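You operate a simulated robot arm through the tools that you are given. There is no shell and no other tool. Be economical: measure what you need, move in short steps, check, and stop when the job is done.

Carry out the task below with a simulated robot arm. There is one attempt and no reset: what you move stays moved.

## Task
Sow seed in the pink planter on the large turntable.
Fine: two scoops of soil with the yellow scoop, a pinch from the seed cup on top, scoop and cup back; then turn the turntable till its grip points to the balcony. Set down upright: yellow scoop, seed cup.

It is judged by the outcome, as a careful person would: the job done as asked, and still so three seconds after it is handed in. It fails if anything else is knocked over, pushed out of place, dropped, spilled or broken.

## Robot
A 6-joint arm with a two-finger parallel gripper, fixed in place. Base frame: the origin is at the foot of the arm, x ahead of it, y to its left, z up. Lengths are in mm, angles in degrees, forces in N, time in s.
With the tool pointing down near the work surface it reaches from about 180 to 760 mm from the base axis. Its first joint turns from -166.0 to 166.0 degrees. Payload 3.91 kg.
The TCP is the grasp point between the finger pads, 30 mm short of the fingertips. In the tool frame z runs along the fingers and y along their closing line. Largest opening 110 mm; finger width 20, thickness 10; the body of the gripper, 48 by 112 mm, starts 55 mm behind the TCP.
Orientation is that of the tool frame in the base frame, as [roll, pitch, yaw] about the fixed x, y, z axes, in that order (R = Rz(yaw) Ry(pitch) Rx(roll)). With the fingers straight down and closing along the base's y, the tool's x points along the base's -x, its y along +y and its z along -z.

## Interface
- The arm moves only by the tool play_rows. Its argument "steps" is one flat list of numbers, 7 for each row, row after row: the shift along the base's x, y, z in units of 50 mm (1.0 is 50 mm), then the turn, a rotation vector about the base's x, y, z in units of 4 degrees (1.0 is 4 degrees), then the finger opening in mm, from 0 to 110. In form: [tx, ty, tz, rx, ry, rz, jaw, tx, ty, tz, rx, ry, rz, jaw, ...]. A call has 1 to 20 rows; each row shifts and turns the commanded pose from where the row before left it. A call with a number of a shift or a turn outside -1 to 1 is refused whole. Rows are played at 5 a second. More than 50 mm and 8.6 degrees between two rows, or a gripper value outside its range, and nothing of the call is played. A pose out of reach is approached as far as the arm can. The call stops where the force on the tool passes 80 N (or 10 N more than at its start, if that is more) or the arm is blocked; 0.2 s more then pass. Each finger travels about 45 mm/s and halts on what it meets, pressing with about 32 N; the grip force reading is that of the motor and also rises with nothing between the fingers. The clock runs only during rows and for 0.2 s after the last one: add rows that do not move to give the fingers time. The reply holds the time, the measured pose of the TCP, the force on the tool along the base axes, the opening and the grip force, in the units named above and with some noise, with the torque about the TCP (base axes, N m) and any sound that the robot's microphone picked up.
- Cameras (640 x 400 px; columns grow to the right, rows downward): "scene" is fixed at [399.1, -499.8, 1397.9]; the picture's right is [0.95, -0.31, 0.00], its down [-0.25, -0.77, -0.59] and it looks along [0.18, 0.56, -0.81] (base axes); focal length 245 px, centre (320, 200). "wrist" rides on the gripper at [71, 22, -107] in the tool frame; the picture's right is [-0.29, 0.96, 0.00], its down [-0.76, -0.23, -0.61] and it looks along [-0.58, -0.18, 0.79] (tool axes); focal length 243 px, centre (320, 200). There is no depth. A picture from a camera that has moved, and an enlarged one, comes with that camera's place and axes in the base frame and with its lens.
- camera(camera): a new picture of that camera. It takes no simulated time.
- raise_lower(by): slides the trunk up (or, below 0, down) by that many mm; the arm rides with it, the base frame stays. It gives what a move gives, with no picture.
- zoom(camera, box): a new picture of the part [left, top, right, bottom] of that camera's present view, enlarged. It takes no simulated time.
- job_done(): hands the job in; it is judged then, once.

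Work in short steps. Places have to be worked out from the pictures, the camera data and where the tool is seen: move nearer, look again, correct. Check each grasp and each placing, and mend what went wrong. You have 120 turns and 84 pictures in all, those below and enlarged ones among them. Open the gripper and draw the arm clear of the work before you hand the job in, unless the task says otherwise; then end with one line.

The tools are called after "Request:" by a JSON object that holds its "name" and its "arguments". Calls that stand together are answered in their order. play_rows: Moves the arm, as the interface text tells. Its arguments: {"type":"object","properties":{"steps":{"type":"array","items":{"type":"number"}}},"required":["steps"]} The other tools are called the same way: raise_lower (by) slides the trunk up or down; camera (camera) takes a picture; zoom (camera, box) takes an enlarged picture of a part of a camera's view; job_done () hands the job in.

At the start:

```text
time_s: 0.0
position: [344.6, -198.5, 1170.9]
orientation: [179.9, -0.1, 179.9]
ft_force: [0.5, -0.4, -0.3]
moment: [-0.02, 0.02, 0.02]
grip_width: 109.9
grip_force: 0.1
trunk travel left (down, up): [-500.0, 90.0]
```

scene: 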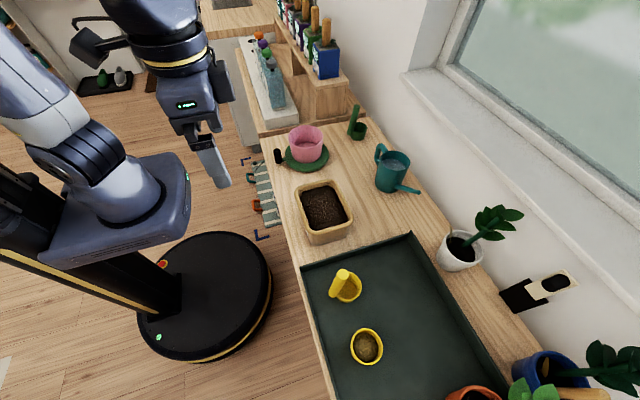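
wrist: 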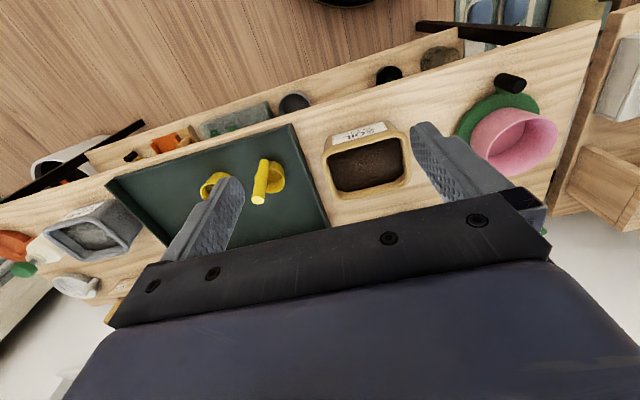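

I'll begin by zooming in on the bench from the scene camera to identify everything.

Request:
{"name": "zoom", "arguments": {"camera": "scene", "box": [230, 90, 430, 215]}}

Request:
{"name": "zoom", "arguments": {"camera": "scene", "box": [290, 230, 562, 400]}}

Request:
{"name": "zoom", "arguments": {"camera": "wrist", "box": [320, 0, 640, 200]}}

Request:
{"name": "zoom", "arguments": {"camera": "wrist", "box": [0, 80, 352, 300]}}

```text
3.20 times, centred on (330, 152) of scene
camera zoom: at [399.1, -499.8, 1397.9], right [0.95, -0.31, 0.0], down [-0.25, -0.77, -0.59], along [0.18, 0.56, -0.81], focal length 784 px, centre (288, 352)
```

zoom: 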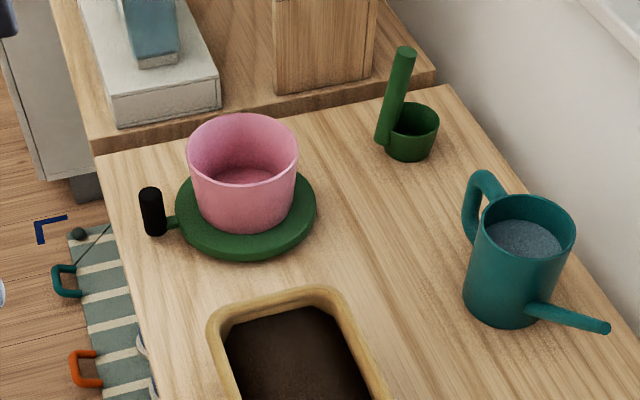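

```text
2.35 times, centred on (426, 315) of scene
camera zoom: at [399.1, -499.8, 1397.9], right [0.95, -0.31, 0.0], down [-0.25, -0.77, -0.59], along [0.18, 0.56, -0.81], focal length 577 px, centre (71, -71)
```

zoom: 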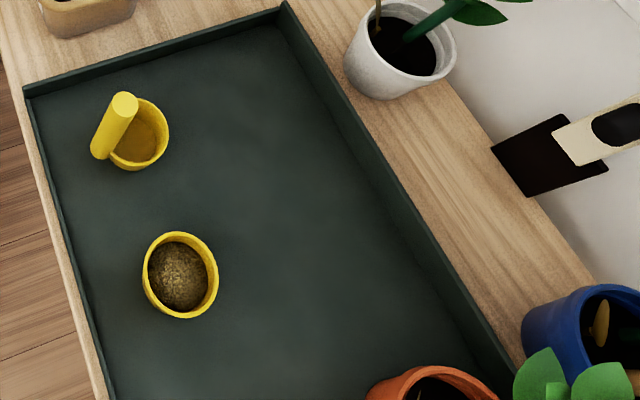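

```text
2.00 times, centred on (480, 100) of wrist
camera zoom: at [273.5, -176.1, 1278.6], right [0.29, 0.96, 0.0], down [0.76, -0.23, 0.61], along [0.58, -0.18, -0.79], focal length 485 px, centre (0, 400)
```

zoom: 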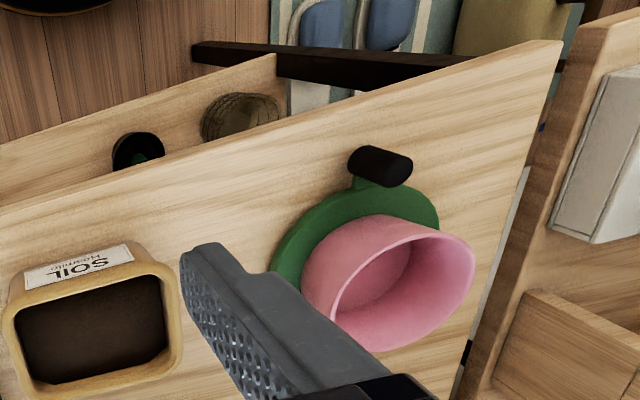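

```text
1.82 times, centred on (176, 190) of wrist
camera zoom: at [273.5, -176.1, 1278.6], right [0.29, 0.96, 0.0], down [0.76, -0.23, 0.61], along [0.58, -0.18, -0.79], focal length 441 px, centre (582, 218)
```

zoom: 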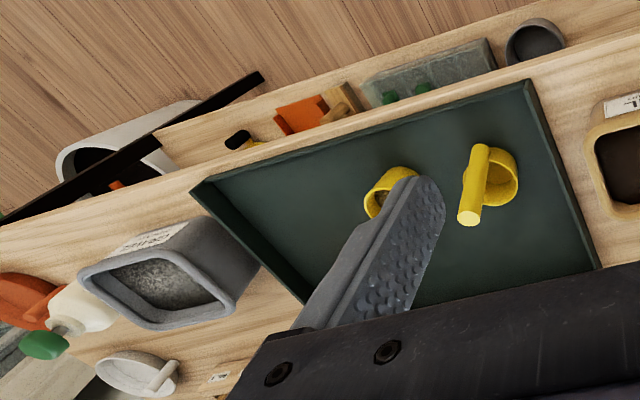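

Yellow scoop has its cup at about (514,-359), rim z≈827, with an upright handle at x≈490 whose top is at z≈930. The seed cup is at about (500,-485), soil bin (529,-148) and planter (546,106). I don't yet know where the balcony is, so I'll tilt the wrist camera up to look around.

Request:
{"name": "play_rows", "arguments": {"steps": [0, 0, 0, 0, -1, 0, 110, 0, 0, 0, 0, -1, 0, 110, 0, 0, 0, 0, -1, 0, 110, 0, 0, 0, 0, -1, 0, 110, 0, 0, 0, 0, -1, 0, 110, 0, 0, 0, 0, -1, 0, 110, 0, 0, 0, 0, -1, 0, 110, 0, 0, 0, 0, -1, 0, 110, 0, 0, 0, 0, -1, 0, 110, 0, 0, 0, 0, -1, 0, 110]}}

Request:
{"name": "camera", "arguments": {"camera": "wrist"}}

```text
time_s: 2.2
position: [343.3, -199.3, 1171.0]
orientation: [179.8, 40.1, 179.8]
ft_force: [-0.2, 0.0, 0.1]
moment: [0.0, 0.0, 0.0]
grip_width: 109.9
grip_force: 0.1
trunk travel left (down, up): [-500.0, 90.0]
```

```text
77 pictures are left
camera wrist: at [220.9, -176.5, 1207.8], right [0.22, 0.96, 0.19], down [0.19, -0.23, 0.95], along [0.96, -0.18, -0.23], focal length 243 px, centre (320, 200)
```

wrist: 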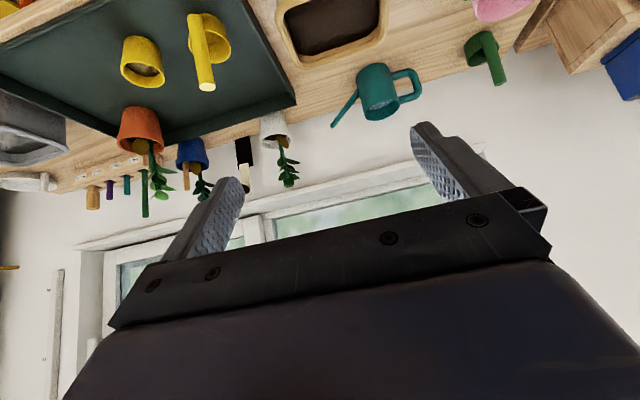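

The +x wall has a window, but nothing yet shows a balcony. I'll pan left and right.

Request:
{"name": "play_rows", "arguments": {"steps": [0, 0, 0, 0, 0, -1, 110, 0, 0, 0, 0, 0, -1, 110, 0, 0, 0, 0, 0, -1, 110, 0, 0, 0, 0, 0, -1, 110, 0, 0, 0, 0, 0, -1, 110, 0, 0, 0, 0, 0, -1, 110, 0, 0, 0, 0, 0, -1, 110, 0, 0, 0, 0, 0, -1, 110, 0, 0, 0, 0, 0, -1, 110, 0, 0, 0, 0, 0, -1, 110, 0, 0, 0, 0, 0, -1, 110, 0, 0, 0, 0, 0, -1, 110, 0, 0, 0, 0, 0, -1, 110, 0, 0, 0, 0, 0, -1, 110, 0, 0, 0, 0, 0, -1, 110]}}

Request:
{"name": "camera", "arguments": {"camera": "wrist"}}

```text
time_s: 5.4
position: [344.8, -199.0, 1170.4]
orientation: [179.9, 40.0, 119.9]
ft_force: [0.0, -0.4, 0.0]
moment: [0.02, 0.02, 0.0]
grip_width: 110.1
grip_force: 0.1
trunk travel left (down, up): [-500.0, 90.0]
```

```text
76 pictures are left
camera wrist: at [302.4, -79.9, 1207.8], right [0.94, 0.28, 0.19], down [-0.11, -0.28, 0.95], along [0.32, -0.92, -0.23], focal length 243 px, centre (320, 200)
```

wrist: 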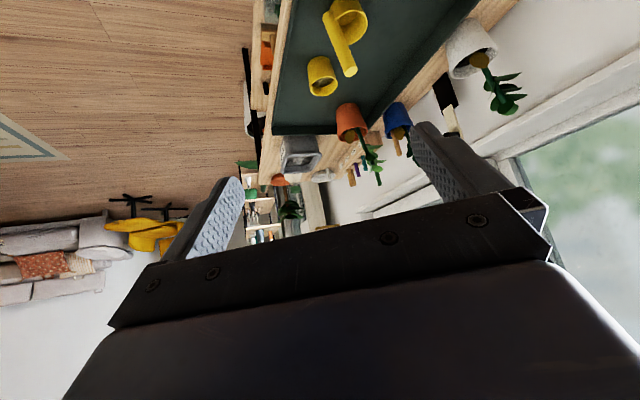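

A sofa area lies on the -y side. I'll zoom on the far end of the bench for a door.

Request:
{"name": "zoom", "arguments": {"camera": "wrist", "box": [220, 80, 476, 240]}}

Request:
{"name": "play_rows", "arguments": {"steps": [0, 0, 0, 0, 0, 1, 110, 0, 0, 0, 0, 0, 1, 110, 0, 0, 0, 0, 0, 1, 110, 0, 0, 0, 0, 0, 1, 110, 0, 0, 0, 0, 0, 1, 110, 0, 0, 0, 0, 0, 1, 110, 0, 0, 0, 0, 0, 1, 110, 0, 0, 0, 0, 0, 1, 110, 0, 0, 0, 0, 0, 1, 110, 0, 0, 0, 0, 0, 1, 110, 0, 0, 0, 0, 0, 1, 110, 0, 0, 0, 0, 0, 1, 110, 0, 0, 0, 0, 0, 1, 110, 0, 0, 0, 0, 0, 1, 110, 0, 0, 0, 0, 0, 1, 110, 0, 0, 0, 0, 0, 1, 110, 0, 0, 0, 0, 0, 1, 110, 0, 0, 0, 0, 0, 1, 110, 0, 0, 0, 0, 0, 1, 110, 0, 0, 0, 0, 0, 1, 110]}}

Request:
{"name": "play_rows", "arguments": {"steps": [0, 0, 0, 0, 0, 1, 110, 0, 0, 0, 0, 0, 1, 110, 0, 0, 0, 0, 0, 1, 110, 0, 0, 0, 0, 0, 1, 110, 0, 0, 0, 0, 0, 1, 110, 0, 0, 0, 0, 0, 1, 110, 0, 0, 0, 0, 0, 1, 110, 0, 0, 0, 0, 0, 1, 110, 0, 0, 0, 0, 0, 1, 110]}}

Request:
{"name": "camera", "arguments": {"camera": "wrist"}}

```text
2.50 times, centred on (348, 160) of wrist
camera zoom: at [302.4, -79.9, 1207.8], right [0.94, 0.28, 0.19], down [-0.11, -0.28, 0.95], along [0.32, -0.92, -0.23], focal length 606 px, centre (250, 300)
```

zoom: 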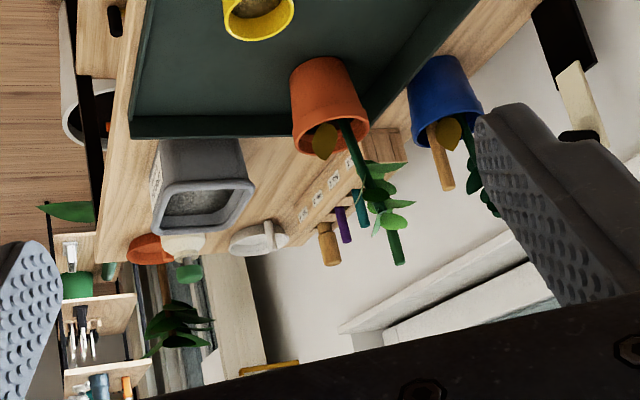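

```text
time_s: 9.6
position: [345.3, -198.7, 1171.2]
orientation: [179.9, 39.9, -160.1]
ft_force: [0.0, 0.3, 0.4]
moment: [0.02, -0.01, -0.01]
grip_width: 109.9
grip_force: 0.0
trunk travel left (down, up): [-500.0, 90.0]
```

```text
time_s: 11.6
position: [345.1, -198.6, 1169.5]
orientation: [-179.9, 40.0, -124.1]
ft_force: [1.1, 1.1, 1.2]
moment: [0.05, 0.0, 0.03]
grip_width: 110.0
grip_force: 0.0
trunk travel left (down, up): [-500.0, 90.0]
```

```text
74 pictures are left
camera wrist: at [258.3, -288.9, 1207.5], right [-0.67, 0.72, 0.19], down [0.3, 0.03, 0.95], along [0.68, 0.69, -0.23], focal length 243 px, centre (320, 200)
```

wrist: 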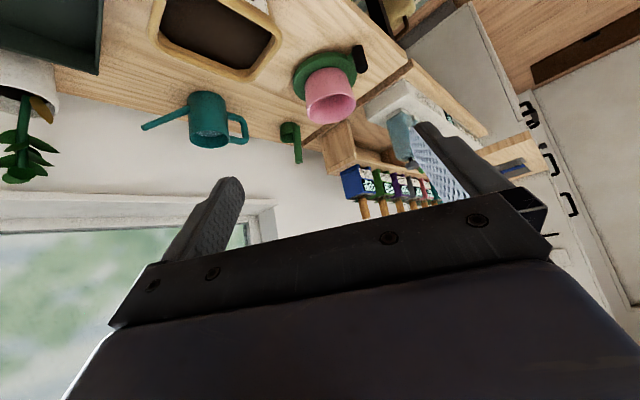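

The +y side looks like a kitchen with a door. The far -y end had something like glass and plants, so I'll go back there and tilt further up.

Request:
{"name": "play_rows", "arguments": {"steps": [0, 0, 0, 0, 0, -1, 110, 0, 0, 0, 0, 0, -1, 110, 0, 0, 0, 0, 0, -1, 110, 0, 0, 0, 0, 0, -1, 110, 0, 0, 0, 0, 0, -1, 110, 0, 0, 0, 0, 0, -1, 110, 0, 0, 0, 0, 0, -1, 110, 0, 0, 0, 0, 0, -1, 110, 0, 0, 0, 0, 0, -1, 110, 0, 0, 0, 0, 0, -1, 110, 0, 0, 0, 0, 0, -1, 110, 0, 0, 0, 0, 0, -1, 110, 0, 0, 0, 0, 0, -1, 110, 0, 0, 0, 0, 0, -1, 110, 0, 0, 0, 0, 0, -1, 110, 0, 0, 0, 0, 0, -1, 110, 0, 0, 0, 0, 0, -1, 110, 0, 0, 0, 0, 0, -1, 110, 0, 0, 0, 0, 0, -1, 110, 0, 0, 0, 0, 0, -1, 110]}}

Request:
{"name": "play_rows", "arguments": {"steps": [0, 0, 0, 0, 0, -1, 110, 0, 0, 0, 0, 0, -1, 110, 0, 0, 0, 0, 0, -1, 110, 0, 0, 0, 0, 0, -1, 110, 0, 0, 0, -0.866, -0.5, 0, 110, 0, 0, 0, -0.866, -0.5, 0, 110, 0, 0, 0, -0.866, -0.5, 0, 110, 0, 0, 0, -0.866, -0.5, 0, 110, 0, 0, 0, -0.866, -0.5, 0, 110]}}

Request:
{"name": "camera", "arguments": {"camera": "wrist"}}

```text
time_s: 15.8
position: [343.4, -197.5, 1171.0]
orientation: [-179.9, 39.9, 155.8]
ft_force: [-0.3, 0.1, 0.4]
moment: [0.03, -0.01, -0.02]
grip_width: 109.9
grip_force: 0.0
trunk travel left (down, up): [-500.0, 90.0]
```

```text
time_s: 17.8
position: [344.3, -198.3, 1170.0]
orientation: [-167.2, 58.3, 149.7]
ft_force: [0.5, 1.1, -0.7]
moment: [-0.04, 0.01, 0.02]
grip_width: 109.9
grip_force: 0.0
trunk travel left (down, up): [-500.0, 90.0]
```

```text
73 pictures are left
camera wrist: at [261.0, -97.5, 1163.1], right [0.76, 0.64, 0.14], down [-0.17, 0.0, 0.98], along [0.63, -0.77, 0.11], focal length 243 px, centre (320, 200)
```

wrist: 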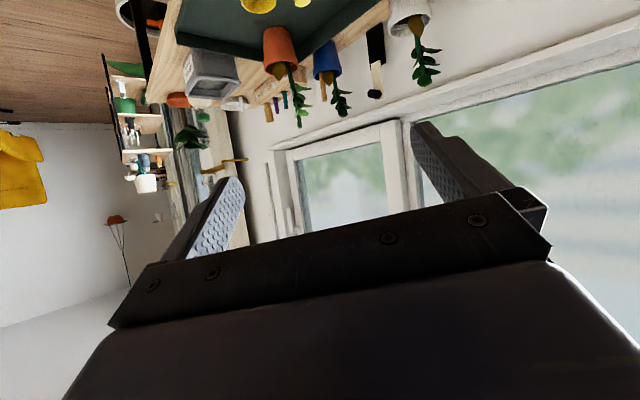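

A door-like frame appears at upper left, at the -y end of the window wall. I'll zoom there.

Request:
{"name": "zoom", "arguments": {"camera": "wrist", "box": [90, 70, 330, 220]}}

```text
2.67 times, centred on (210, 145) of wrist
camera zoom: at [261.0, -97.5, 1163.1], right [0.76, 0.64, 0.14], down [-0.17, 0.0, 0.98], along [0.63, -0.77, 0.11], focal length 647 px, centre (613, 347)
```

zoom: 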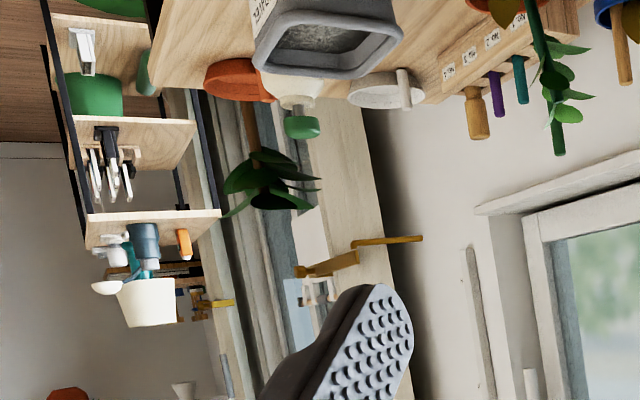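

There seems to be a glazed door with brass handles near the -y end. I'll move the camera that way for a better look.

Request:
{"name": "play_rows", "arguments": {"steps": [0, -1, 0, 0, 0, -1, 110, 0, -1, 0, 0, 0, -1, 110, 0, -1, 0, 0, 0, -1, 110, 0, -1, 0, 0, 0, -1, 110, 0, 0, 0, 0, 0, -1, 110, 0, 0, 0, 0, 0, -1, 110]}}

Request:
{"name": "camera", "arguments": {"camera": "wrist"}}

```text
time_s: 19.2
position: [344.0, -398.5, 1171.8]
orientation: [-167.2, 58.3, 125.6]
ft_force: [-0.5, 0.5, 0.7]
moment: [-0.01, 0.0, -0.01]
grip_width: 110.1
grip_force: 0.0
trunk travel left (down, up): [-500.0, 90.0]
```

```text
71 pictures are left
camera wrist: at [310.4, -272.4, 1164.2], right [0.95, 0.27, 0.14], down [-0.16, 0.07, 0.98], along [0.26, -0.96, 0.11], focal length 243 px, centre (320, 200)
```

wrist: 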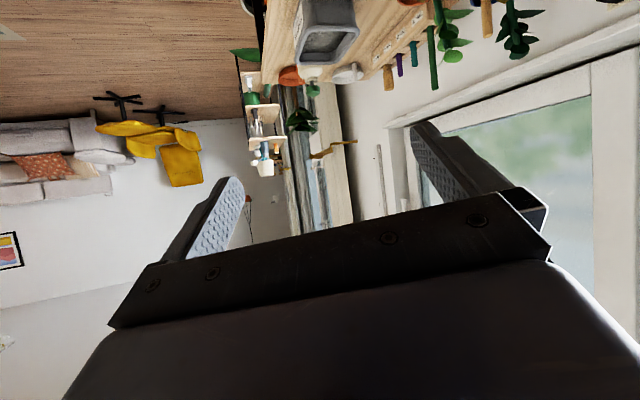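

Request:
{"name": "zoom", "arguments": {"camera": "wrist", "box": [220, 60, 380, 240]}}

```text
2.22 times, centred on (300, 150) of wrist
camera zoom: at [310.4, -272.4, 1164.2], right [0.95, 0.27, 0.14], down [-0.16, 0.07, 0.98], along [0.26, -0.96, 0.11], focal length 539 px, centre (364, 311)
```

zoom: 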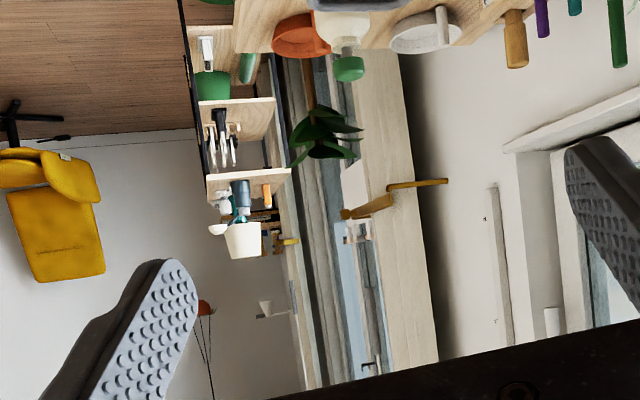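

Request:
{"name": "zoom", "arguments": {"camera": "wrist", "box": [270, 90, 360, 220]}}

```text
3.08 times, centred on (315, 155) of wrist
camera zoom: at [310.4, -272.4, 1164.2], right [0.95, 0.27, 0.14], down [-0.16, 0.07, 0.98], along [0.26, -0.96, 0.11], focal length 746 px, centre (335, 338)
```

zoom: 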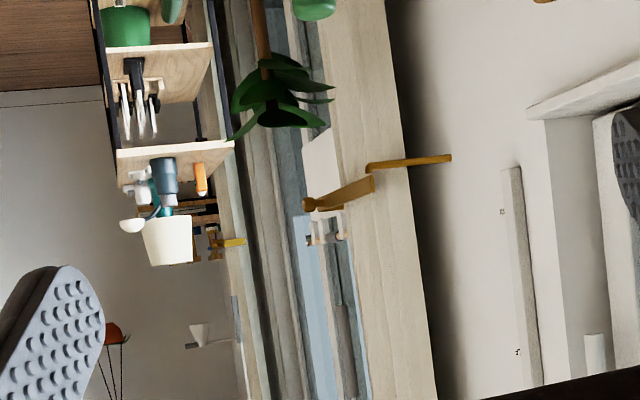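

I need a clearer look through that doorway; tilting up more.

Request:
{"name": "play_rows", "arguments": {"steps": [0, -1, 0, -0.96, -0.28, 0, 110, 0, -1, 0, -0.96, -0.28, 0, 110, -1, 0, 0, -0.96, -0.28, 0, 110, 0, 0, 0, -0.96, -0.28, 0, 110, 0, 0, 0, -0.96, -0.28, 0, 110, 0, 0, 0, -0.96, -0.28, 0, 110]}}

Request:
{"name": "camera", "arguments": {"camera": "wrist"}}

```text
time_s: 20.6
position: [293.8, -499.3, 1170.6]
orientation: [-125.8, 78.2, 165.0]
ft_force: [-0.4, -0.8, -0.5]
moment: [-0.04, 0.0, 0.01]
grip_width: 110.1
grip_force: 0.1
trunk travel left (down, up): [-500.0, 90.0]
```

```text
68 pictures are left
camera wrist: at [263.6, -386.7, 1110.9], right [0.94, 0.33, 0.13], down [-0.27, 0.44, 0.85], along [0.23, -0.83, 0.5], focal length 243 px, centre (320, 200)
```

wrist: 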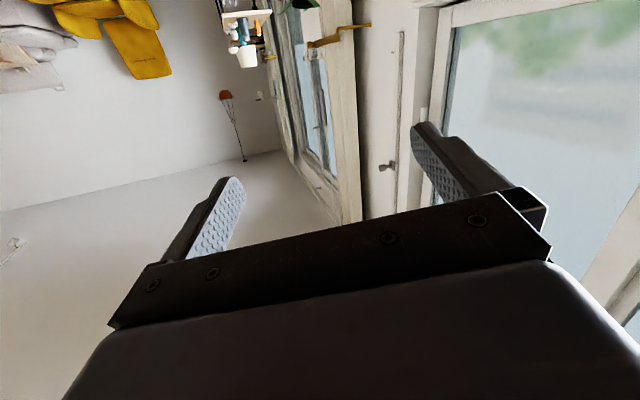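

Request:
{"name": "zoom", "arguments": {"camera": "wrist", "box": [220, 0, 460, 225]}}

```text
1.78 times, centred on (340, 112) of wrist
camera zoom: at [263.6, -386.7, 1110.9], right [0.94, 0.33, 0.13], down [-0.27, 0.44, 0.85], along [0.23, -0.83, 0.5], focal length 431 px, centre (284, 356)
```

zoom: 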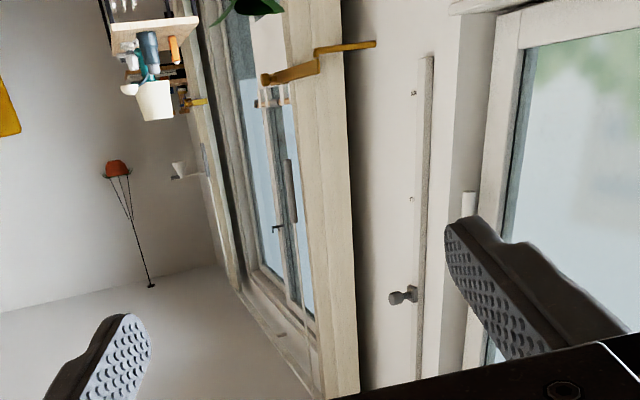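

There is an open glazed door (sky beyond) in the +x wall at about y≈-2000…-3700: this looks like the balcony door. I'll quickly check the rest of the room for a rival.

Request:
{"name": "play_rows", "arguments": {"steps": [0, 0, 0, 0, 0, -1, 110, 0, 0, 0, 0, 0, -1, 110, 0, 0, 0, 0, 0, -1, 110, 0, 0, 0, 0, 0, -1, 110, 0, 0, 0, 0, 0, -1, 110, 0, 0, 0, 0, 0, -1, 110, 0, 0, 0, 0, 0, -1, 110, 0, 0, 0, 0, 0, -1, 110, 0, 0, 0, 0, 0, -1, 110, 0, 0, 0, 0, 0, -1, 110, 0, 0, 0, 0, 0, -1, 110, 0, 0, 0, 0, 0, -1, 110, 0, 0, 0, 0, 0, -1, 110, 0, 0, 0, 0, 0, -1, 110, 0, 0, 0, 0, 0, -1, 110]}}

Request:
{"name": "camera", "arguments": {"camera": "wrist"}}

```text
time_s: 23.8
position: [293.6, -499.5, 1171.4]
orientation: [-126.0, 78.1, 104.8]
ft_force: [0.0, 0.4, -0.6]
moment: [0.0, 0.03, 0.02]
grip_width: 110.1
grip_force: 0.0
trunk travel left (down, up): [-500.0, 90.0]
```

```text
66 pictures are left
camera wrist: at [375.5, -415.0, 1111.9], right [0.75, -0.65, 0.12], down [0.25, 0.45, 0.86], along [-0.61, -0.61, 0.5], focal length 243 px, centre (320, 200)
```

wrist: 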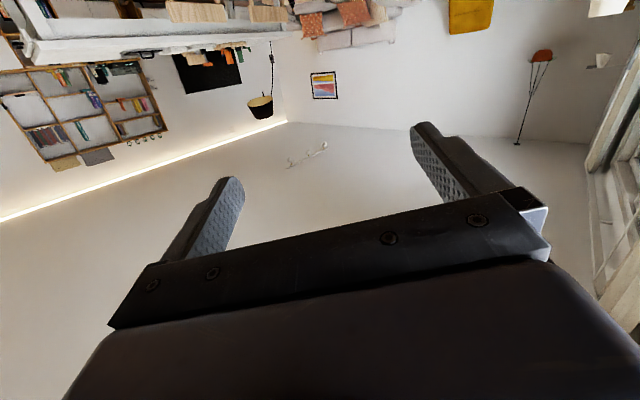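

No rival there. Now I return to tool-down and head for the yellow scoop.

Request:
{"name": "play_rows", "arguments": {"steps": [0, 0, 0, 0, 0, 1, 110, 0, 0, 0, 0, 0, 1, 110, 0, 0, 0, 0, 0, 1, 110, 0, 0, 0, 0, 0, 1, 110, 0, 0, 0, 0, 0, 1, 110, 0, 0, 0, 0, 0, 1, 110, 0, 0, 0, 0, 0, 1, 110, 0, 0, 0, 0, 0, 1, 110, 0, 0, 0, 0, 0, 1, 110, 0, 0, 0, 0, 0, 1, 110, 0, 0, 0, 0, 0, 1, 110, 0, 0, 0, 0, 0, 1, 110, 0, 0, 0, 0, 0, 1, 110, 0, 0, 0, 0, 0, 1, 110, 0, 0, 0, 0, 0, 1, 110]}}

Request:
{"name": "play_rows", "arguments": {"steps": [0, 0.7, 0, 0.96, 0.28, 0, 110, 0, 0.7, 0, 0.96, 0.28, 0, 110, 0, 0.7, 0, 0.96, 0.28, 0, 110, 0, 0.7, 0, 0.96, 0.28, 0, 110, 0, 0, 0, 0.96, 0.28, 0, 110, 0, 0, 0, 0.96, 0.28, 0, 110, 0, 0, 0, 0, 0, 1, 110, 0, 0, 0, 0, 0, 1, 110, 0, 0, 0, 0, 0, 1, 110, 0, 0, 0, 0, 0, 1, 110, 0, 0, 0, 0, 0, 1, 110, 0, 0, 0, 0, 0, 1, 110, 0, 0, 0, 0.866, 0.5, 0, 110, 0, 0, 0, 0.866, 0.5, 0, 110, 0, 0, 0, 0.866, 0.5, 0, 110, 0, 0, 0, 0.866, 0.5, 0, 110, 0, 0, 0, 0.866, 0.5, 0, 110]}}

Request:
{"name": "play_rows", "arguments": {"steps": [0, 0, 0, 0, 0, 1, 110, 0, 0, 0, 0, 0, 1, 110, 0, 0, 0, 0, 0, 1, 110, 0, 0, 0, 0, 0, 1, 110, 0, 0, 0, 0, 0, 1, 110, 0, 0, 0, 0, 0, 1, 110, 0, 0, 0, 0, 0, 1, 110, 0, 0, 0, 0, 0, 1, 110, 0, 0, 0, 0, 0, 1, 110, 0, 0, 0, 0, 0, 1, 110, 0, 0, 0, 0, 1, 0, 110, 0, 0, 0, 0, 1, 0, 110, 0, 0, 0, 0, 1, 0, 110, 0, 0, 0, 0, 1, 0, 110, 0, 0, 0, 0, 1, 0, 110, 0, 0, 0, 0, 1, 0, 110, 0, 0, 0, 0, 1, 0, 110, 0, 0, 0, 0, 1, 0, 110, 0, 0, 0, 0, 1, 0, 110, 0, 0, 0, 0, 1, 0, 110]}}

```text
time_s: 27.0
position: [295.0, -499.4, 1169.9]
orientation: [-126.2, 78.1, 164.7]
ft_force: [0.4, 0.1, 0.0]
moment: [-0.01, -0.02, -0.01]
grip_width: 110.0
grip_force: 0.0
trunk travel left (down, up): [-500.0, 90.0]
```

```text
time_s: 30.6
position: [291.8, -356.1, 1165.4]
orientation: [-176.8, 36.9, 134.2]
ft_force: [0.3, 0.9, 0.3]
moment: [0.0, 0.01, -0.03]
grip_width: 110.1
grip_force: 0.0
out of reach, approached as far as the arm can: row 10, 12
trunk travel left (down, up): [-500.0, 90.0]
```

```text
time_s: 34.8
position: [290.8, -356.0, 1164.2]
orientation: [-173.0, -2.8, 175.3]
ft_force: [0.2, 0.3, 0.0]
moment: [0.01, -0.02, -0.01]
grip_width: 110.1
grip_force: 0.0
trunk travel left (down, up): [-500.0, 90.0]
```

Request:
{"name": "play_rows", "arguments": {"steps": [0.5, 0, 0, 0.875, -0.35, 0.59, 110, 0.5, 0, 0, 0.875, -0.35, 0.59, 110, 1, 0, -1, 0, 0, 0, 80, 1, 0, -1, 0, 0, 0, 60, 0.5, 0, 0, 0, 0, 0, 60]}}

Request:
{"name": "camera", "arguments": {"camera": "wrist"}}

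Request:
{"name": "camera", "arguments": {"camera": "scene"}}

```text
refused: row 3 steps farther than a row can; nothing moved
```

```text
65 pictures are left
camera wrist: at [229.3, -316.2, 1271.5], right [0.36, 0.92, -0.13], down [0.78, -0.22, 0.59], along [0.52, -0.31, -0.79], focal length 243 px, centre (320, 200)
```

wrist: 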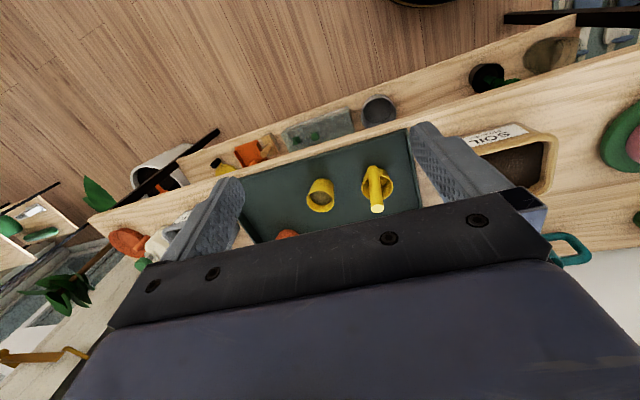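

```text
64 pictures are left
```

scene: 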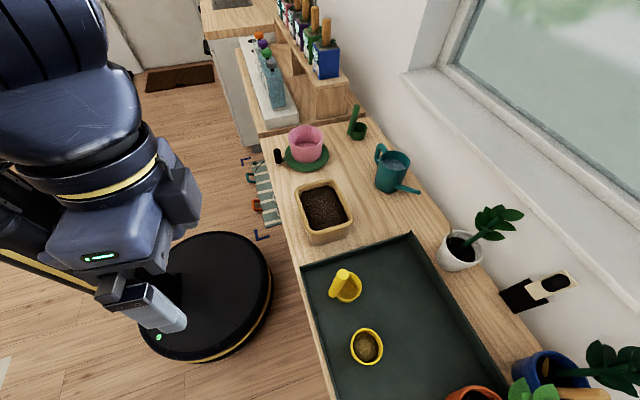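

Max 50 mm per row in total; redo with smaller rows.

Request:
{"name": "play_rows", "arguments": {"steps": [0.5, 0, 0, 0.875, -0.35, 0.59, 110, 0.5, 0, 0, 0.875, -0.35, 0.59, 110, 0.7, 0, -0.7, 0, 0, 0, 80, 0.7, 0, -0.7, 0, 0, 0, 60, 0.6, 0, -0.7, 0, 0, 0, 60, 0, 0, -0.5, 0, 0, 0, 60, 0, 0, 0, 0, 0, 0, 60]}}

Request:
{"name": "camera", "arguments": {"camera": "wrist"}}

Request:
{"name": "camera", "arguments": {"camera": "scene"}}

```text
time_s: 36.4
position: [440.6, -357.8, 1030.6]
orientation: [179.9, -0.3, -179.8]
ft_force: [0.3, -0.2, -0.5]
moment: [-0.03, 0.03, 0.06]
grip_width: 60.0
grip_force: 0.0
trunk travel left (down, up): [-500.0, 90.0]
```

```text
63 pictures are left
camera wrist: at [370.6, -336.5, 1138.9], right [0.29, 0.96, 0.0], down [0.76, -0.23, 0.6], along [0.58, -0.17, -0.8], focal length 243 px, centre (320, 200)
```

wrist: 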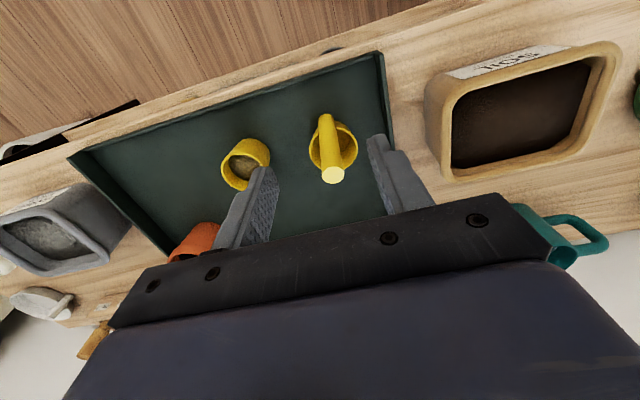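

```text
62 pictures are left
```

scene: 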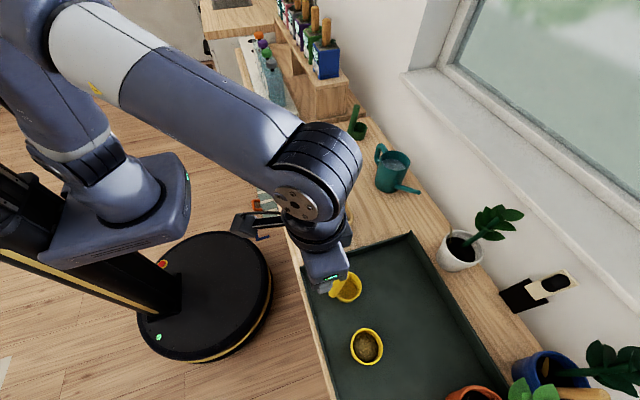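

Handle top is at about (494,-360,930). I'll move above it, then descend around it.

Request:
{"name": "play_rows", "arguments": {"steps": [0.5, -0.03, -0.5, 0, 0, 0, 60, 0.5, -0.03, -0.3, 0, 0, 0, 60, 0, 0, -0.6, 0, 0, 0, 60, 0, 0, 0, 0, 0, 0, 60]}}

Request:
{"name": "camera", "arguments": {"camera": "wrist"}}

```text
time_s: 37.4
position: [492.9, -358.1, 963.2]
orientation: [179.8, -0.4, -179.6]
ft_force: [0.1, 0.0, -0.1]
moment: [0.02, -0.01, 0.0]
grip_width: 60.1
grip_force: 0.1
trunk travel left (down, up): [-500.0, 90.0]
```

```text
61 pictures are left
camera wrist: at [422.1, -337.4, 1071.7], right [0.29, 0.96, 0.0], down [0.76, -0.23, 0.6], along [0.58, -0.17, -0.8], focal length 243 px, centre (320, 200)
```

wrist: 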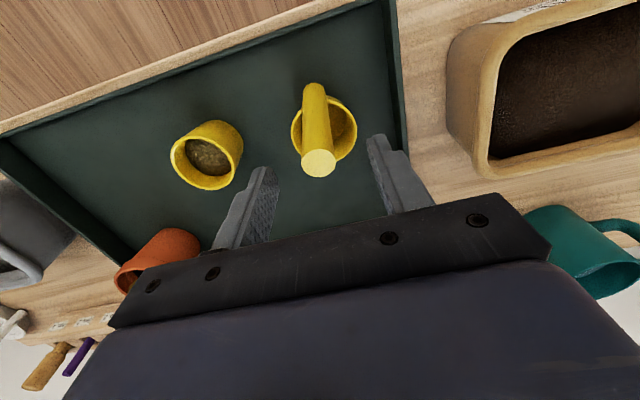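

Handle is centred between the fingers. Descending to z≈900 and closing.

Request:
{"name": "play_rows", "arguments": {"steps": [0.02, -0.02, -0.65, 0, 0, 0, 60, 0, 0, -0.6, 0, 0, 0, 60, 0, 0, 0, 0, 0, 0, 0, 0, 0, 0, 0, 0, 0, 0, 0, 0, 0, 0, 0, 0, 0, 0, 0, 0, 0, 0, 0, 0]}}

Request:
{"name": "camera", "arguments": {"camera": "wrist"}}

Request:
{"name": "zoom", "arguments": {"camera": "scene", "box": [280, 220, 440, 380]}}

```text
time_s: 38.8
position: [492.8, -360.7, 902.4]
orientation: [179.9, -0.3, -179.6]
ft_force: [0.7, -0.4, -0.2]
moment: [0.03, 0.03, -0.03]
grip_width: 20.8
grip_force: 32.9
trunk travel left (down, up): [-500.0, 90.0]
```

```text
60 pictures are left
camera wrist: at [422.2, -340.1, 1011.4], right [0.29, 0.96, 0.0], down [0.76, -0.23, 0.6], along [0.58, -0.17, -0.8], focal length 243 px, centre (320, 200)
```

wrist: 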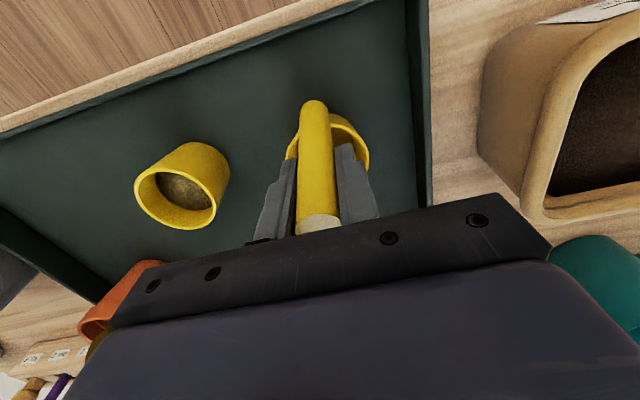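

```text
2.50 times, centred on (360, 300) of scene
camera zoom: at [399.1, -499.8, 1397.9], right [0.95, -0.31, 0.0], down [-0.25, -0.77, -0.59], along [0.18, 0.56, -0.81], focal length 613 px, centre (220, -50)
```

zoom: 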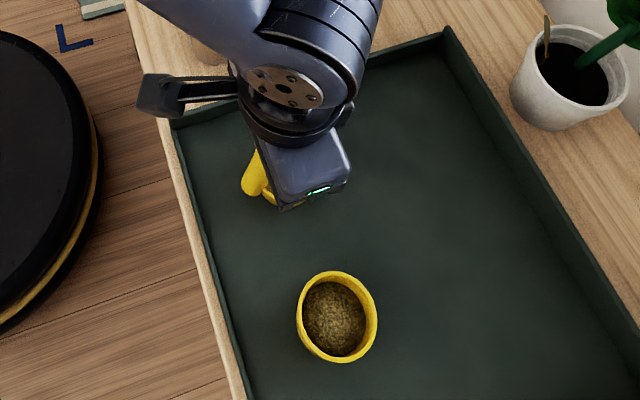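

Gripped (20.8 mm). Record for return: TCP (492.8,-360.7,902.4). Lift 140 mm straight.

Request:
{"name": "play_rows", "arguments": {"steps": [0, 0, 0.5, 0, 0, 0, 0, 0, 0, 1, 0, 0, 0, 0, 0, 0, 1, 0, 0, 0, 0, 0, 0, 0.3, 0, 0, 0, 0, 0, 0, 0, 0, 0, 0, 0]}}

Request:
{"name": "camera", "arguments": {"camera": "wrist"}}

```text
time_s: 40.0
position: [494.3, -362.4, 1042.4]
orientation: [179.9, -0.3, -179.6]
ft_force: [0.0, 0.0, -1.5]
moment: [0.0, 0.0, 0.01]
grip_width: 21.0
grip_force: 31.8
trunk travel left (down, up): [-500.0, 90.0]
```

```text
58 pictures are left
camera wrist: at [423.5, -341.0, 1150.9], right [0.29, 0.96, 0.0], down [0.76, -0.23, 0.6], along [0.58, -0.17, -0.8], focal length 243 px, centre (320, 200)
```

wrist: 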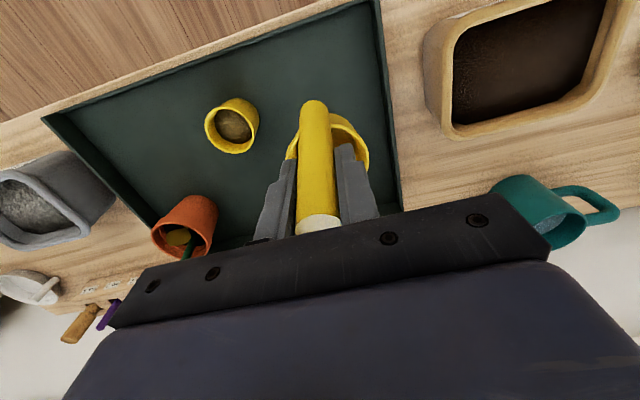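

Scoop is held firmly. Moving across to above the soil bin.

Request:
{"name": "play_rows", "arguments": {"steps": [0, 0.9, 0, 0, 0, 0, 0, 0, 0.9, 0, 0, 0, 0, 0, 0.1, 0.9, 0, 0, 0, 0, 0, 0, 0.9, 0, 0, 0, 0, 0, 0, 0.6, 0, 0, 0, 0, 0, 0, 0, 0, 0, 0, 0, 0]}}

Request:
{"name": "zoom", "arguments": {"camera": "scene", "box": [240, 90, 440, 290]}}

Request:
{"name": "camera", "arguments": {"camera": "wrist"}}

```text
time_s: 41.4
position: [499.1, -152.3, 1040.9]
orientation: [179.8, -0.3, -179.8]
ft_force: [0.3, -0.2, -0.4]
moment: [0.02, 0.0, -0.02]
grip_width: 21.3
grip_force: 32.2
trunk travel left (down, up): [-500.0, 90.0]
```

```text
2.00 times, centred on (340, 190) of scene
camera zoom: at [399.1, -499.8, 1397.9], right [0.95, -0.31, 0.0], down [-0.25, -0.77, -0.59], along [0.18, 0.56, -0.81], focal length 490 px, centre (280, 220)
```

zoom: 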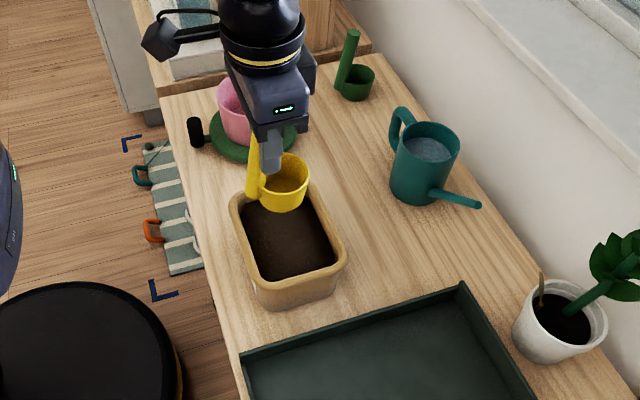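

```text
56 pictures are left
camera wrist: at [428.4, -130.6, 1148.5], right [0.29, 0.96, 0.0], down [0.76, -0.23, 0.6], along [0.58, -0.17, -0.8], focal length 243 px, centre (320, 200)
```

wrist: 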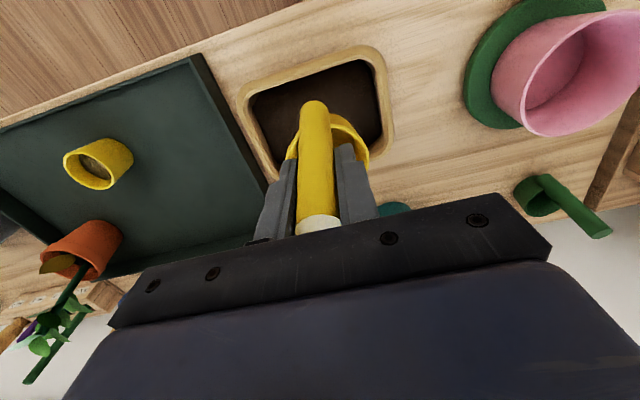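

Bin rim estimated x 468–572, y −231…−80, rim z≈865, soil a little below. I'll tilt the scoop about 44° sideways (opening toward +y) above the bin, positioned to enter near the −y end.

Request:
{"name": "play_rows", "arguments": {"steps": [-0.08, 0.1, 0, -1, 0, 0, 0, 0, 0.1, 0, -1, 0, 0, 0, 0, 0.1, 0, -1, 0, 0, 0, 0, 0.1, 0, -1, 0, 0, 0, 0, 0.1, 0, -1, 0, 0, 0, 0, 0.1, 0, -1, 0, 0, 0, 0, 0.08, 0, -1, 0, 0, 0, 0, 0, 0, -1, 0, 0, 0, 0, 0, 0, -1, 0, 0, 0, 0, 0, 0, -1, 0, 0, 0, 0, 0, 0, -1, 0, 0, 0, 0, 0, -0.8, 0, 0, 0, 0, 0, 0, 0, 0, 0, 0, 0]}}

Request:
{"name": "zoom", "arguments": {"camera": "scene", "box": [240, 90, 440, 290]}}

Request:
{"name": "camera", "arguments": {"camera": "wrist"}}

```text
time_s: 44.2
position: [493.9, -116.4, 1001.3]
orientation: [-136.1, -0.4, 180.0]
ft_force: [-0.5, -0.6, -1.0]
moment: [-0.02, 0.0, -0.02]
grip_width: 21.3
grip_force: 32.2
trunk travel left (down, up): [-500.0, 90.0]
```

```text
2.00 times, centred on (340, 190) of scene
camera zoom: at [399.1, -499.8, 1397.9], right [0.95, -0.31, 0.0], down [-0.25, -0.77, -0.59], along [0.18, 0.56, -0.81], focal length 490 px, centre (280, 220)
```

zoom: 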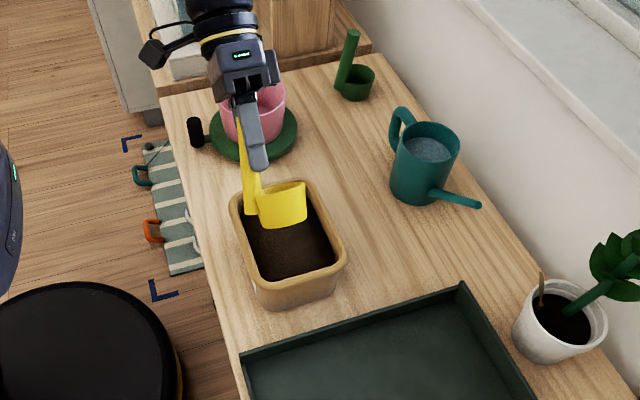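

```text
54 pictures are left
camera wrist: at [423.0, -25.9, 1065.7], right [0.29, 0.69, -0.67], down [0.76, 0.26, 0.59], along [0.58, -0.68, -0.45], focal length 243 px, centre (320, 200)
```

wrist: 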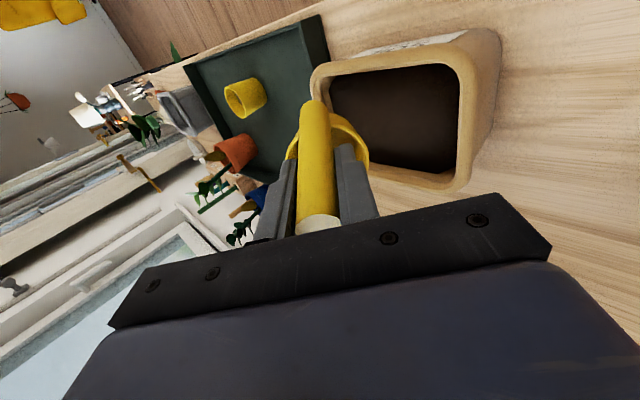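

Good alignment: cup above the −y part of the bin. Descend gradually watching force.

Request:
{"name": "play_rows", "arguments": {"steps": [0, 0, -0.4, 0, 0, 0, 0, 0, 0, -0.4, 0, 0, 0, 0, 0, 0, -0.3, 0, 0, 0, 0, 0, 0, -0.2, 0, 0, 0, 0, 0, 0, -0.2, 0, 0, 0, 0]}}

Request:
{"name": "zoom", "arguments": {"camera": "scene", "box": [260, 150, 380, 270]}}

```text
time_s: 45.4
position: [494.2, -116.0, 926.5]
orientation: [-136.1, -0.4, 180.0]
ft_force: [0.1, 0.2, 0.0]
moment: [0.03, -0.04, 0.03]
grip_width: 21.4
grip_force: 31.3
trunk travel left (down, up): [-500.0, 90.0]
```

```text
3.33 times, centred on (320, 210) of scene
camera zoom: at [399.1, -499.8, 1397.9], right [0.95, -0.31, 0.0], down [-0.25, -0.77, -0.59], along [0.18, 0.56, -0.81], focal length 817 px, centre (320, 167)
```

zoom: 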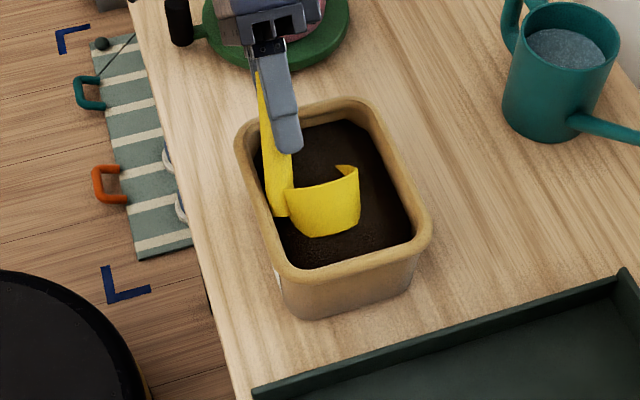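

Cup is already sinking into soil with no force. Shift +x 8 mm for clearance, go 20 mm deeper, then sweep and level with the forward rotation.

Request:
{"name": "play_rows", "arguments": {"steps": [0.16, 0, -0.1, 0, 0, 0, 0, 0, 0, -0.15, 0, 0, 0, 0, 0, 0, -0.15, 0, 0, 0, 0, 0, 0.1, 0, 0, 0, 0, 0]}}

Request:
{"name": "zoom", "arguments": {"camera": "scene", "box": [260, 150, 380, 270]}}

```text
time_s: 46.4
position: [501.9, -109.7, 905.5]
orientation: [-136.2, -0.3, 180.0]
ft_force: [0.1, -0.4, -0.7]
moment: [0.04, 0.01, 0.0]
grip_width: 21.3
grip_force: 31.9
trunk travel left (down, up): [-500.0, 90.0]
```

```text
3.33 times, centred on (320, 210) of scene
camera zoom: at [399.1, -499.8, 1397.9], right [0.95, -0.31, 0.0], down [-0.25, -0.77, -0.59], along [0.18, 0.56, -0.81], focal length 817 px, centre (320, 167)
```

zoom: 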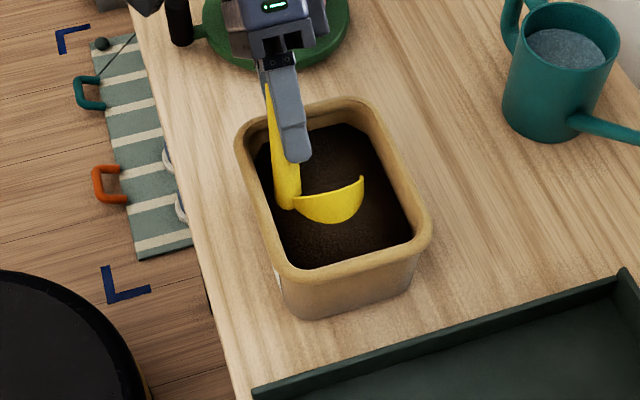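

Request:
{"name": "play_rows", "arguments": {"steps": [0, -0.03, 0.02, 1, 0, 0, 0, 0, -0.03, 0.02, 1, 0, 0, 0, 0, -0.03, 0.02, 1, 0, 0, 0, 0, -0.05, 0.02, 1, 0, 0, 0, 0, -0.05, 0.02, 1, 0, 0, 0, 0, -0.06, 0.02, 1, 0, 0, 0, 0, -0.07, 0.02, 1, 0, 0, 0, 0, -0.07, 0.02, 1, 0, 0, 0, 0, -0.07, 0.02, 1, 0, 0, 0, 0, -0.07, 0.02, 1, 0, 0, 0, 0, -0.07, 0.02, 1, 0, 0, 0, 0, 0, 0.2, 0, 0, 0, 0, 0, 0, 0.3, 0, 0, 0, 0, 0, 0, 0.4, 0, 0, 0, 0, 0, 0, 0.5, 0, 0, 0, 0, 0, 0, 0.6, 0, 0, 0, 0, 0, 0, 0.6, 0, 0, 0, 0, 0, 0, 0, 0, 0, 0, 0]}}

Request:
{"name": "zoom", "arguments": {"camera": "scene", "box": [240, 120, 400, 270]}}

```text
time_s: 50.2
position: [501.8, -143.0, 1047.6]
orientation: [179.9, -0.3, -179.7]
ft_force: [-0.1, 0.4, -1.0]
moment: [0.03, 0.01, 0.01]
grip_width: 21.2
grip_force: 31.8
trunk travel left (down, up): [-500.0, 90.0]
```

```text
2.67 times, centred on (320, 195) of scene
camera zoom: at [399.1, -499.8, 1397.9], right [0.95, -0.31, 0.0], down [-0.25, -0.77, -0.59], along [0.18, 0.56, -0.81], focal length 654 px, centre (320, 213)
```

zoom: 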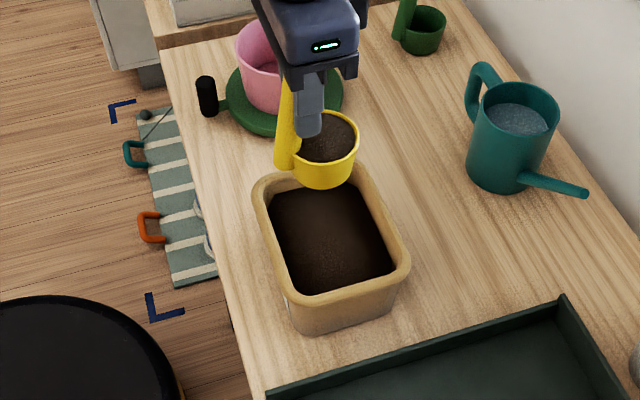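

The cup is full of soil and the bin looks clean. Planter centre ≈(549,112), rim z≈875, radius≈56. I'll yaw −90° (so the cup will hang below the handle when tipped) while moving toward the planter's −y side.

Request:
{"name": "play_rows", "arguments": {"steps": [0.041, 0.15, 0, 0, 0, -1, 0, 0.041, 0.15, 0, 0, 0, -1, 0, 0.041, 0.15, 0, 0, 0, -1, 0, 0.041, 0.15, 0, 0, 0, -1, 0, 0.041, 0.15, 0, 0, 0, -1, 0, 0.041, 0.15, 0, 0, 0, -1, 0, 0.041, 0.15, 0, 0, 0, -1, 0, 0.041, 0.15, 0, 0, 0, -1, 0, 0.041, 0.15, 0, 0, 0, -1, 0, 0.041, 0.15, 0, 0, 0, -1, 0, 0.041, 0.15, 0, 0, 0, -1, 0, 0.041, 0.15, 0, 0, 0, -1, 0, 0.041, 0.15, 0, 0, 0, -1, 0, 0.041, 0.15, 0, 0, 0, -1, 0, 0.041, 0.15, 0, 0, 0, -1, 0, 0.041, 0.15, 0, 0, 0, -1, 0, 0.041, 0.15, 0, 0, 0, -1, 0, 0.041, 0.15, 0, 0, 0, -1, 0, 0.041, 0.15, 0, 0, 0, -1, 0, 0.041, 0.15, 0, 0, 0, -1, 0]}}

Request:
{"name": "play_rows", "arguments": {"steps": [0.041, 0.15, 0, 0, 0, -1, 0, 0.041, 0.15, 0, 0, 0, -1, 0, 0.041, 0.15, 0, 0, 0, -0.5, 0, 0, 0, 0, 0, 0, 0, 0]}}

Request:
{"name": "zoom", "arguments": {"camera": "scene", "box": [220, 60, 420, 210]}}

Request:
{"name": "camera", "arguments": {"camera": "wrist"}}

```text
time_s: 54.4
position: [544.2, 8.4, 1048.0]
orientation: [180.0, -0.4, 100.3]
ft_force: [0.7, 0.4, -0.4]
moment: [-0.02, -0.02, -0.03]
grip_width: 21.2
grip_force: 32.1
trunk travel left (down, up): [-500.0, 90.0]
```

```text
time_s: 55.4
position: [550.4, 30.0, 1047.4]
orientation: [179.9, -0.4, 90.1]
ft_force: [0.2, 0.0, -1.1]
moment: [0.02, -0.01, -0.02]
grip_width: 21.3
grip_force: 32.0
trunk travel left (down, up): [-500.0, 90.0]
```

```text
2.67 times, centred on (320, 135) of scene
camera zoom: at [399.1, -499.8, 1397.9], right [0.95, -0.31, 0.0], down [-0.25, -0.77, -0.59], along [0.18, 0.56, -0.81], focal length 654 px, centre (320, 373)
```

zoom: 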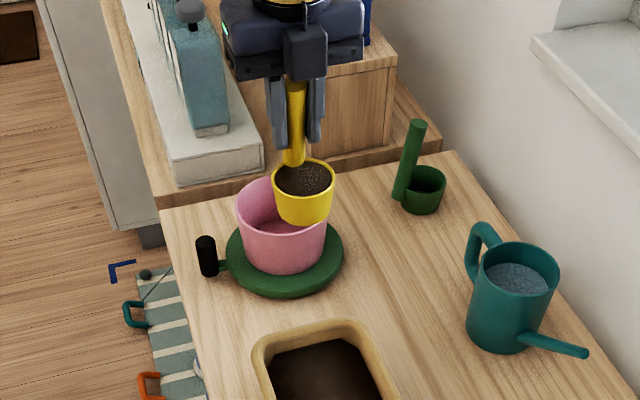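

```text
49 pictures are left
camera wrist: at [572.7, 102.6, 1155.9], right [0.96, -0.29, 0.0], down [-0.23, -0.76, 0.6], along [-0.17, -0.58, -0.8], focal length 243 px, centre (320, 200)
```

wrist: 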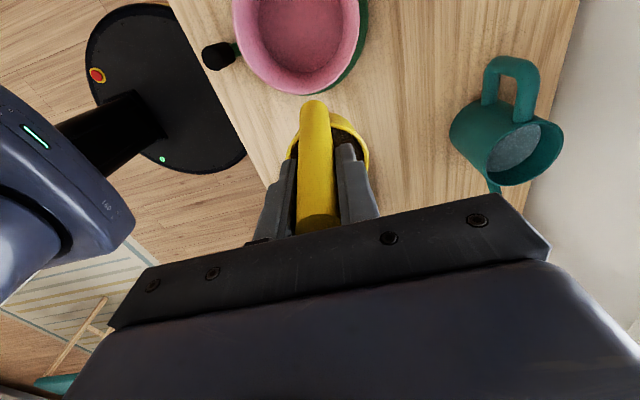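

Planter centre ≈(550,103). Position so the pouring lip lies over the planter, then tilt about +x gradually while backing off so the lip stays centred.

Request:
{"name": "play_rows", "arguments": {"steps": [0, 0.6, 0, 0, 0, 0, 0, 0, 0.6, 0, 0, 0, 0, 0, 0, 0.5, 0, 0, 0, 0, 0, 0, 0, -0.5, 0, 0, 0, 0, 0, 0, -0.4, 0, 0, 0, 0, 0, 0, 0, 1, 0, 0, 0, 0, 0, 0, 1, 0, 0, 0, 0, 0, 0, 1, 0, 0, 0, 0, 0, 0, 1, 0, 0, 0, 0, 0, 0, 1, 0, 0, 0, 0, 0, 0, 1, 0, 0, 0]}}

Request:
{"name": "zoom", "arguments": {"camera": "scene", "box": [220, 60, 420, 210]}}

```text
time_s: 57.8
position: [551.0, 114.5, 1003.2]
orientation: [179.7, -24.3, 90.2]
ft_force: [0.1, 0.1, -1.2]
moment: [-0.02, -0.03, 0.02]
grip_width: 21.2
grip_force: 31.6
trunk travel left (down, up): [-500.0, 90.0]
```

```text
2.67 times, centred on (320, 135) of scene
camera zoom: at [399.1, -499.8, 1397.9], right [0.95, -0.31, 0.0], down [-0.25, -0.77, -0.59], along [0.18, 0.56, -0.81], focal length 654 px, centre (320, 373)
```

zoom: 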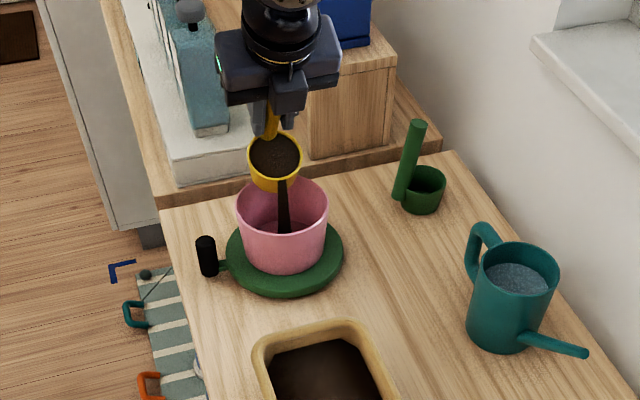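

Soil is already streaming into the planter. Continue tilting along the planned arc.

Request:
{"name": "play_rows", "arguments": {"steps": [0, 0, 0, 1, 0, 0, 0, 0, -0.05, 0, 1, 0, 0, 0, 0, -0.08, 0, 1, 0, 0, 0, 0, -0.09, 0, 1, 0, 0, 0, 0, -0.095, 0, 1, 0, 0, 0, 0, -0.095, 0, 1, 0, 0, 0, 0, -0.095, 0, 1, 0, 0, 0, 0, -0.095, 0, 1, 0, 0, 0, 0, -0.095, 0, 1, 0, 0, 0, 0, -0.095, 0, 1, 0, 0, 0, 0, -0.095, 0, 1, 0, 0, 0, 0, -0.095, 0, 1, 0, 0, 0, 0, -0.095, 0, 1, 0, 0, 0, 0, -0.095, 0, 1, 0, 0, 0, 0, -0.095, 0, 1, 0, 0, 0, 0, -0.095, 0, 1, 0, 0, 0, 0, -0.095, 0, 1, 0, 0, 0, 0, 0, 0, 0, 0, 0, 0]}}

Request:
{"name": "zoom", "arguments": {"camera": "scene", "box": [220, 60, 420, 210]}}

```text
time_s: 61.6
position: [550.6, 42.4, 1002.2]
orientation: [7.1, -87.7, -97.3]
ft_force: [0.2, -0.1, 0.8]
moment: [-0.03, -0.01, 0.0]
grip_width: 20.9
grip_force: 31.7
trunk travel left (down, up): [-500.0, 90.0]
```

```text
2.67 times, centred on (320, 135) of scene
camera zoom: at [399.1, -499.8, 1397.9], right [0.95, -0.31, 0.0], down [-0.25, -0.77, -0.59], along [0.18, 0.56, -0.81], focal length 654 px, centre (320, 373)
```

zoom: 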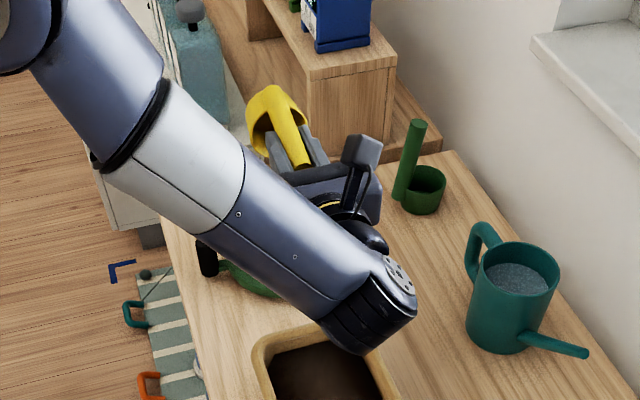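

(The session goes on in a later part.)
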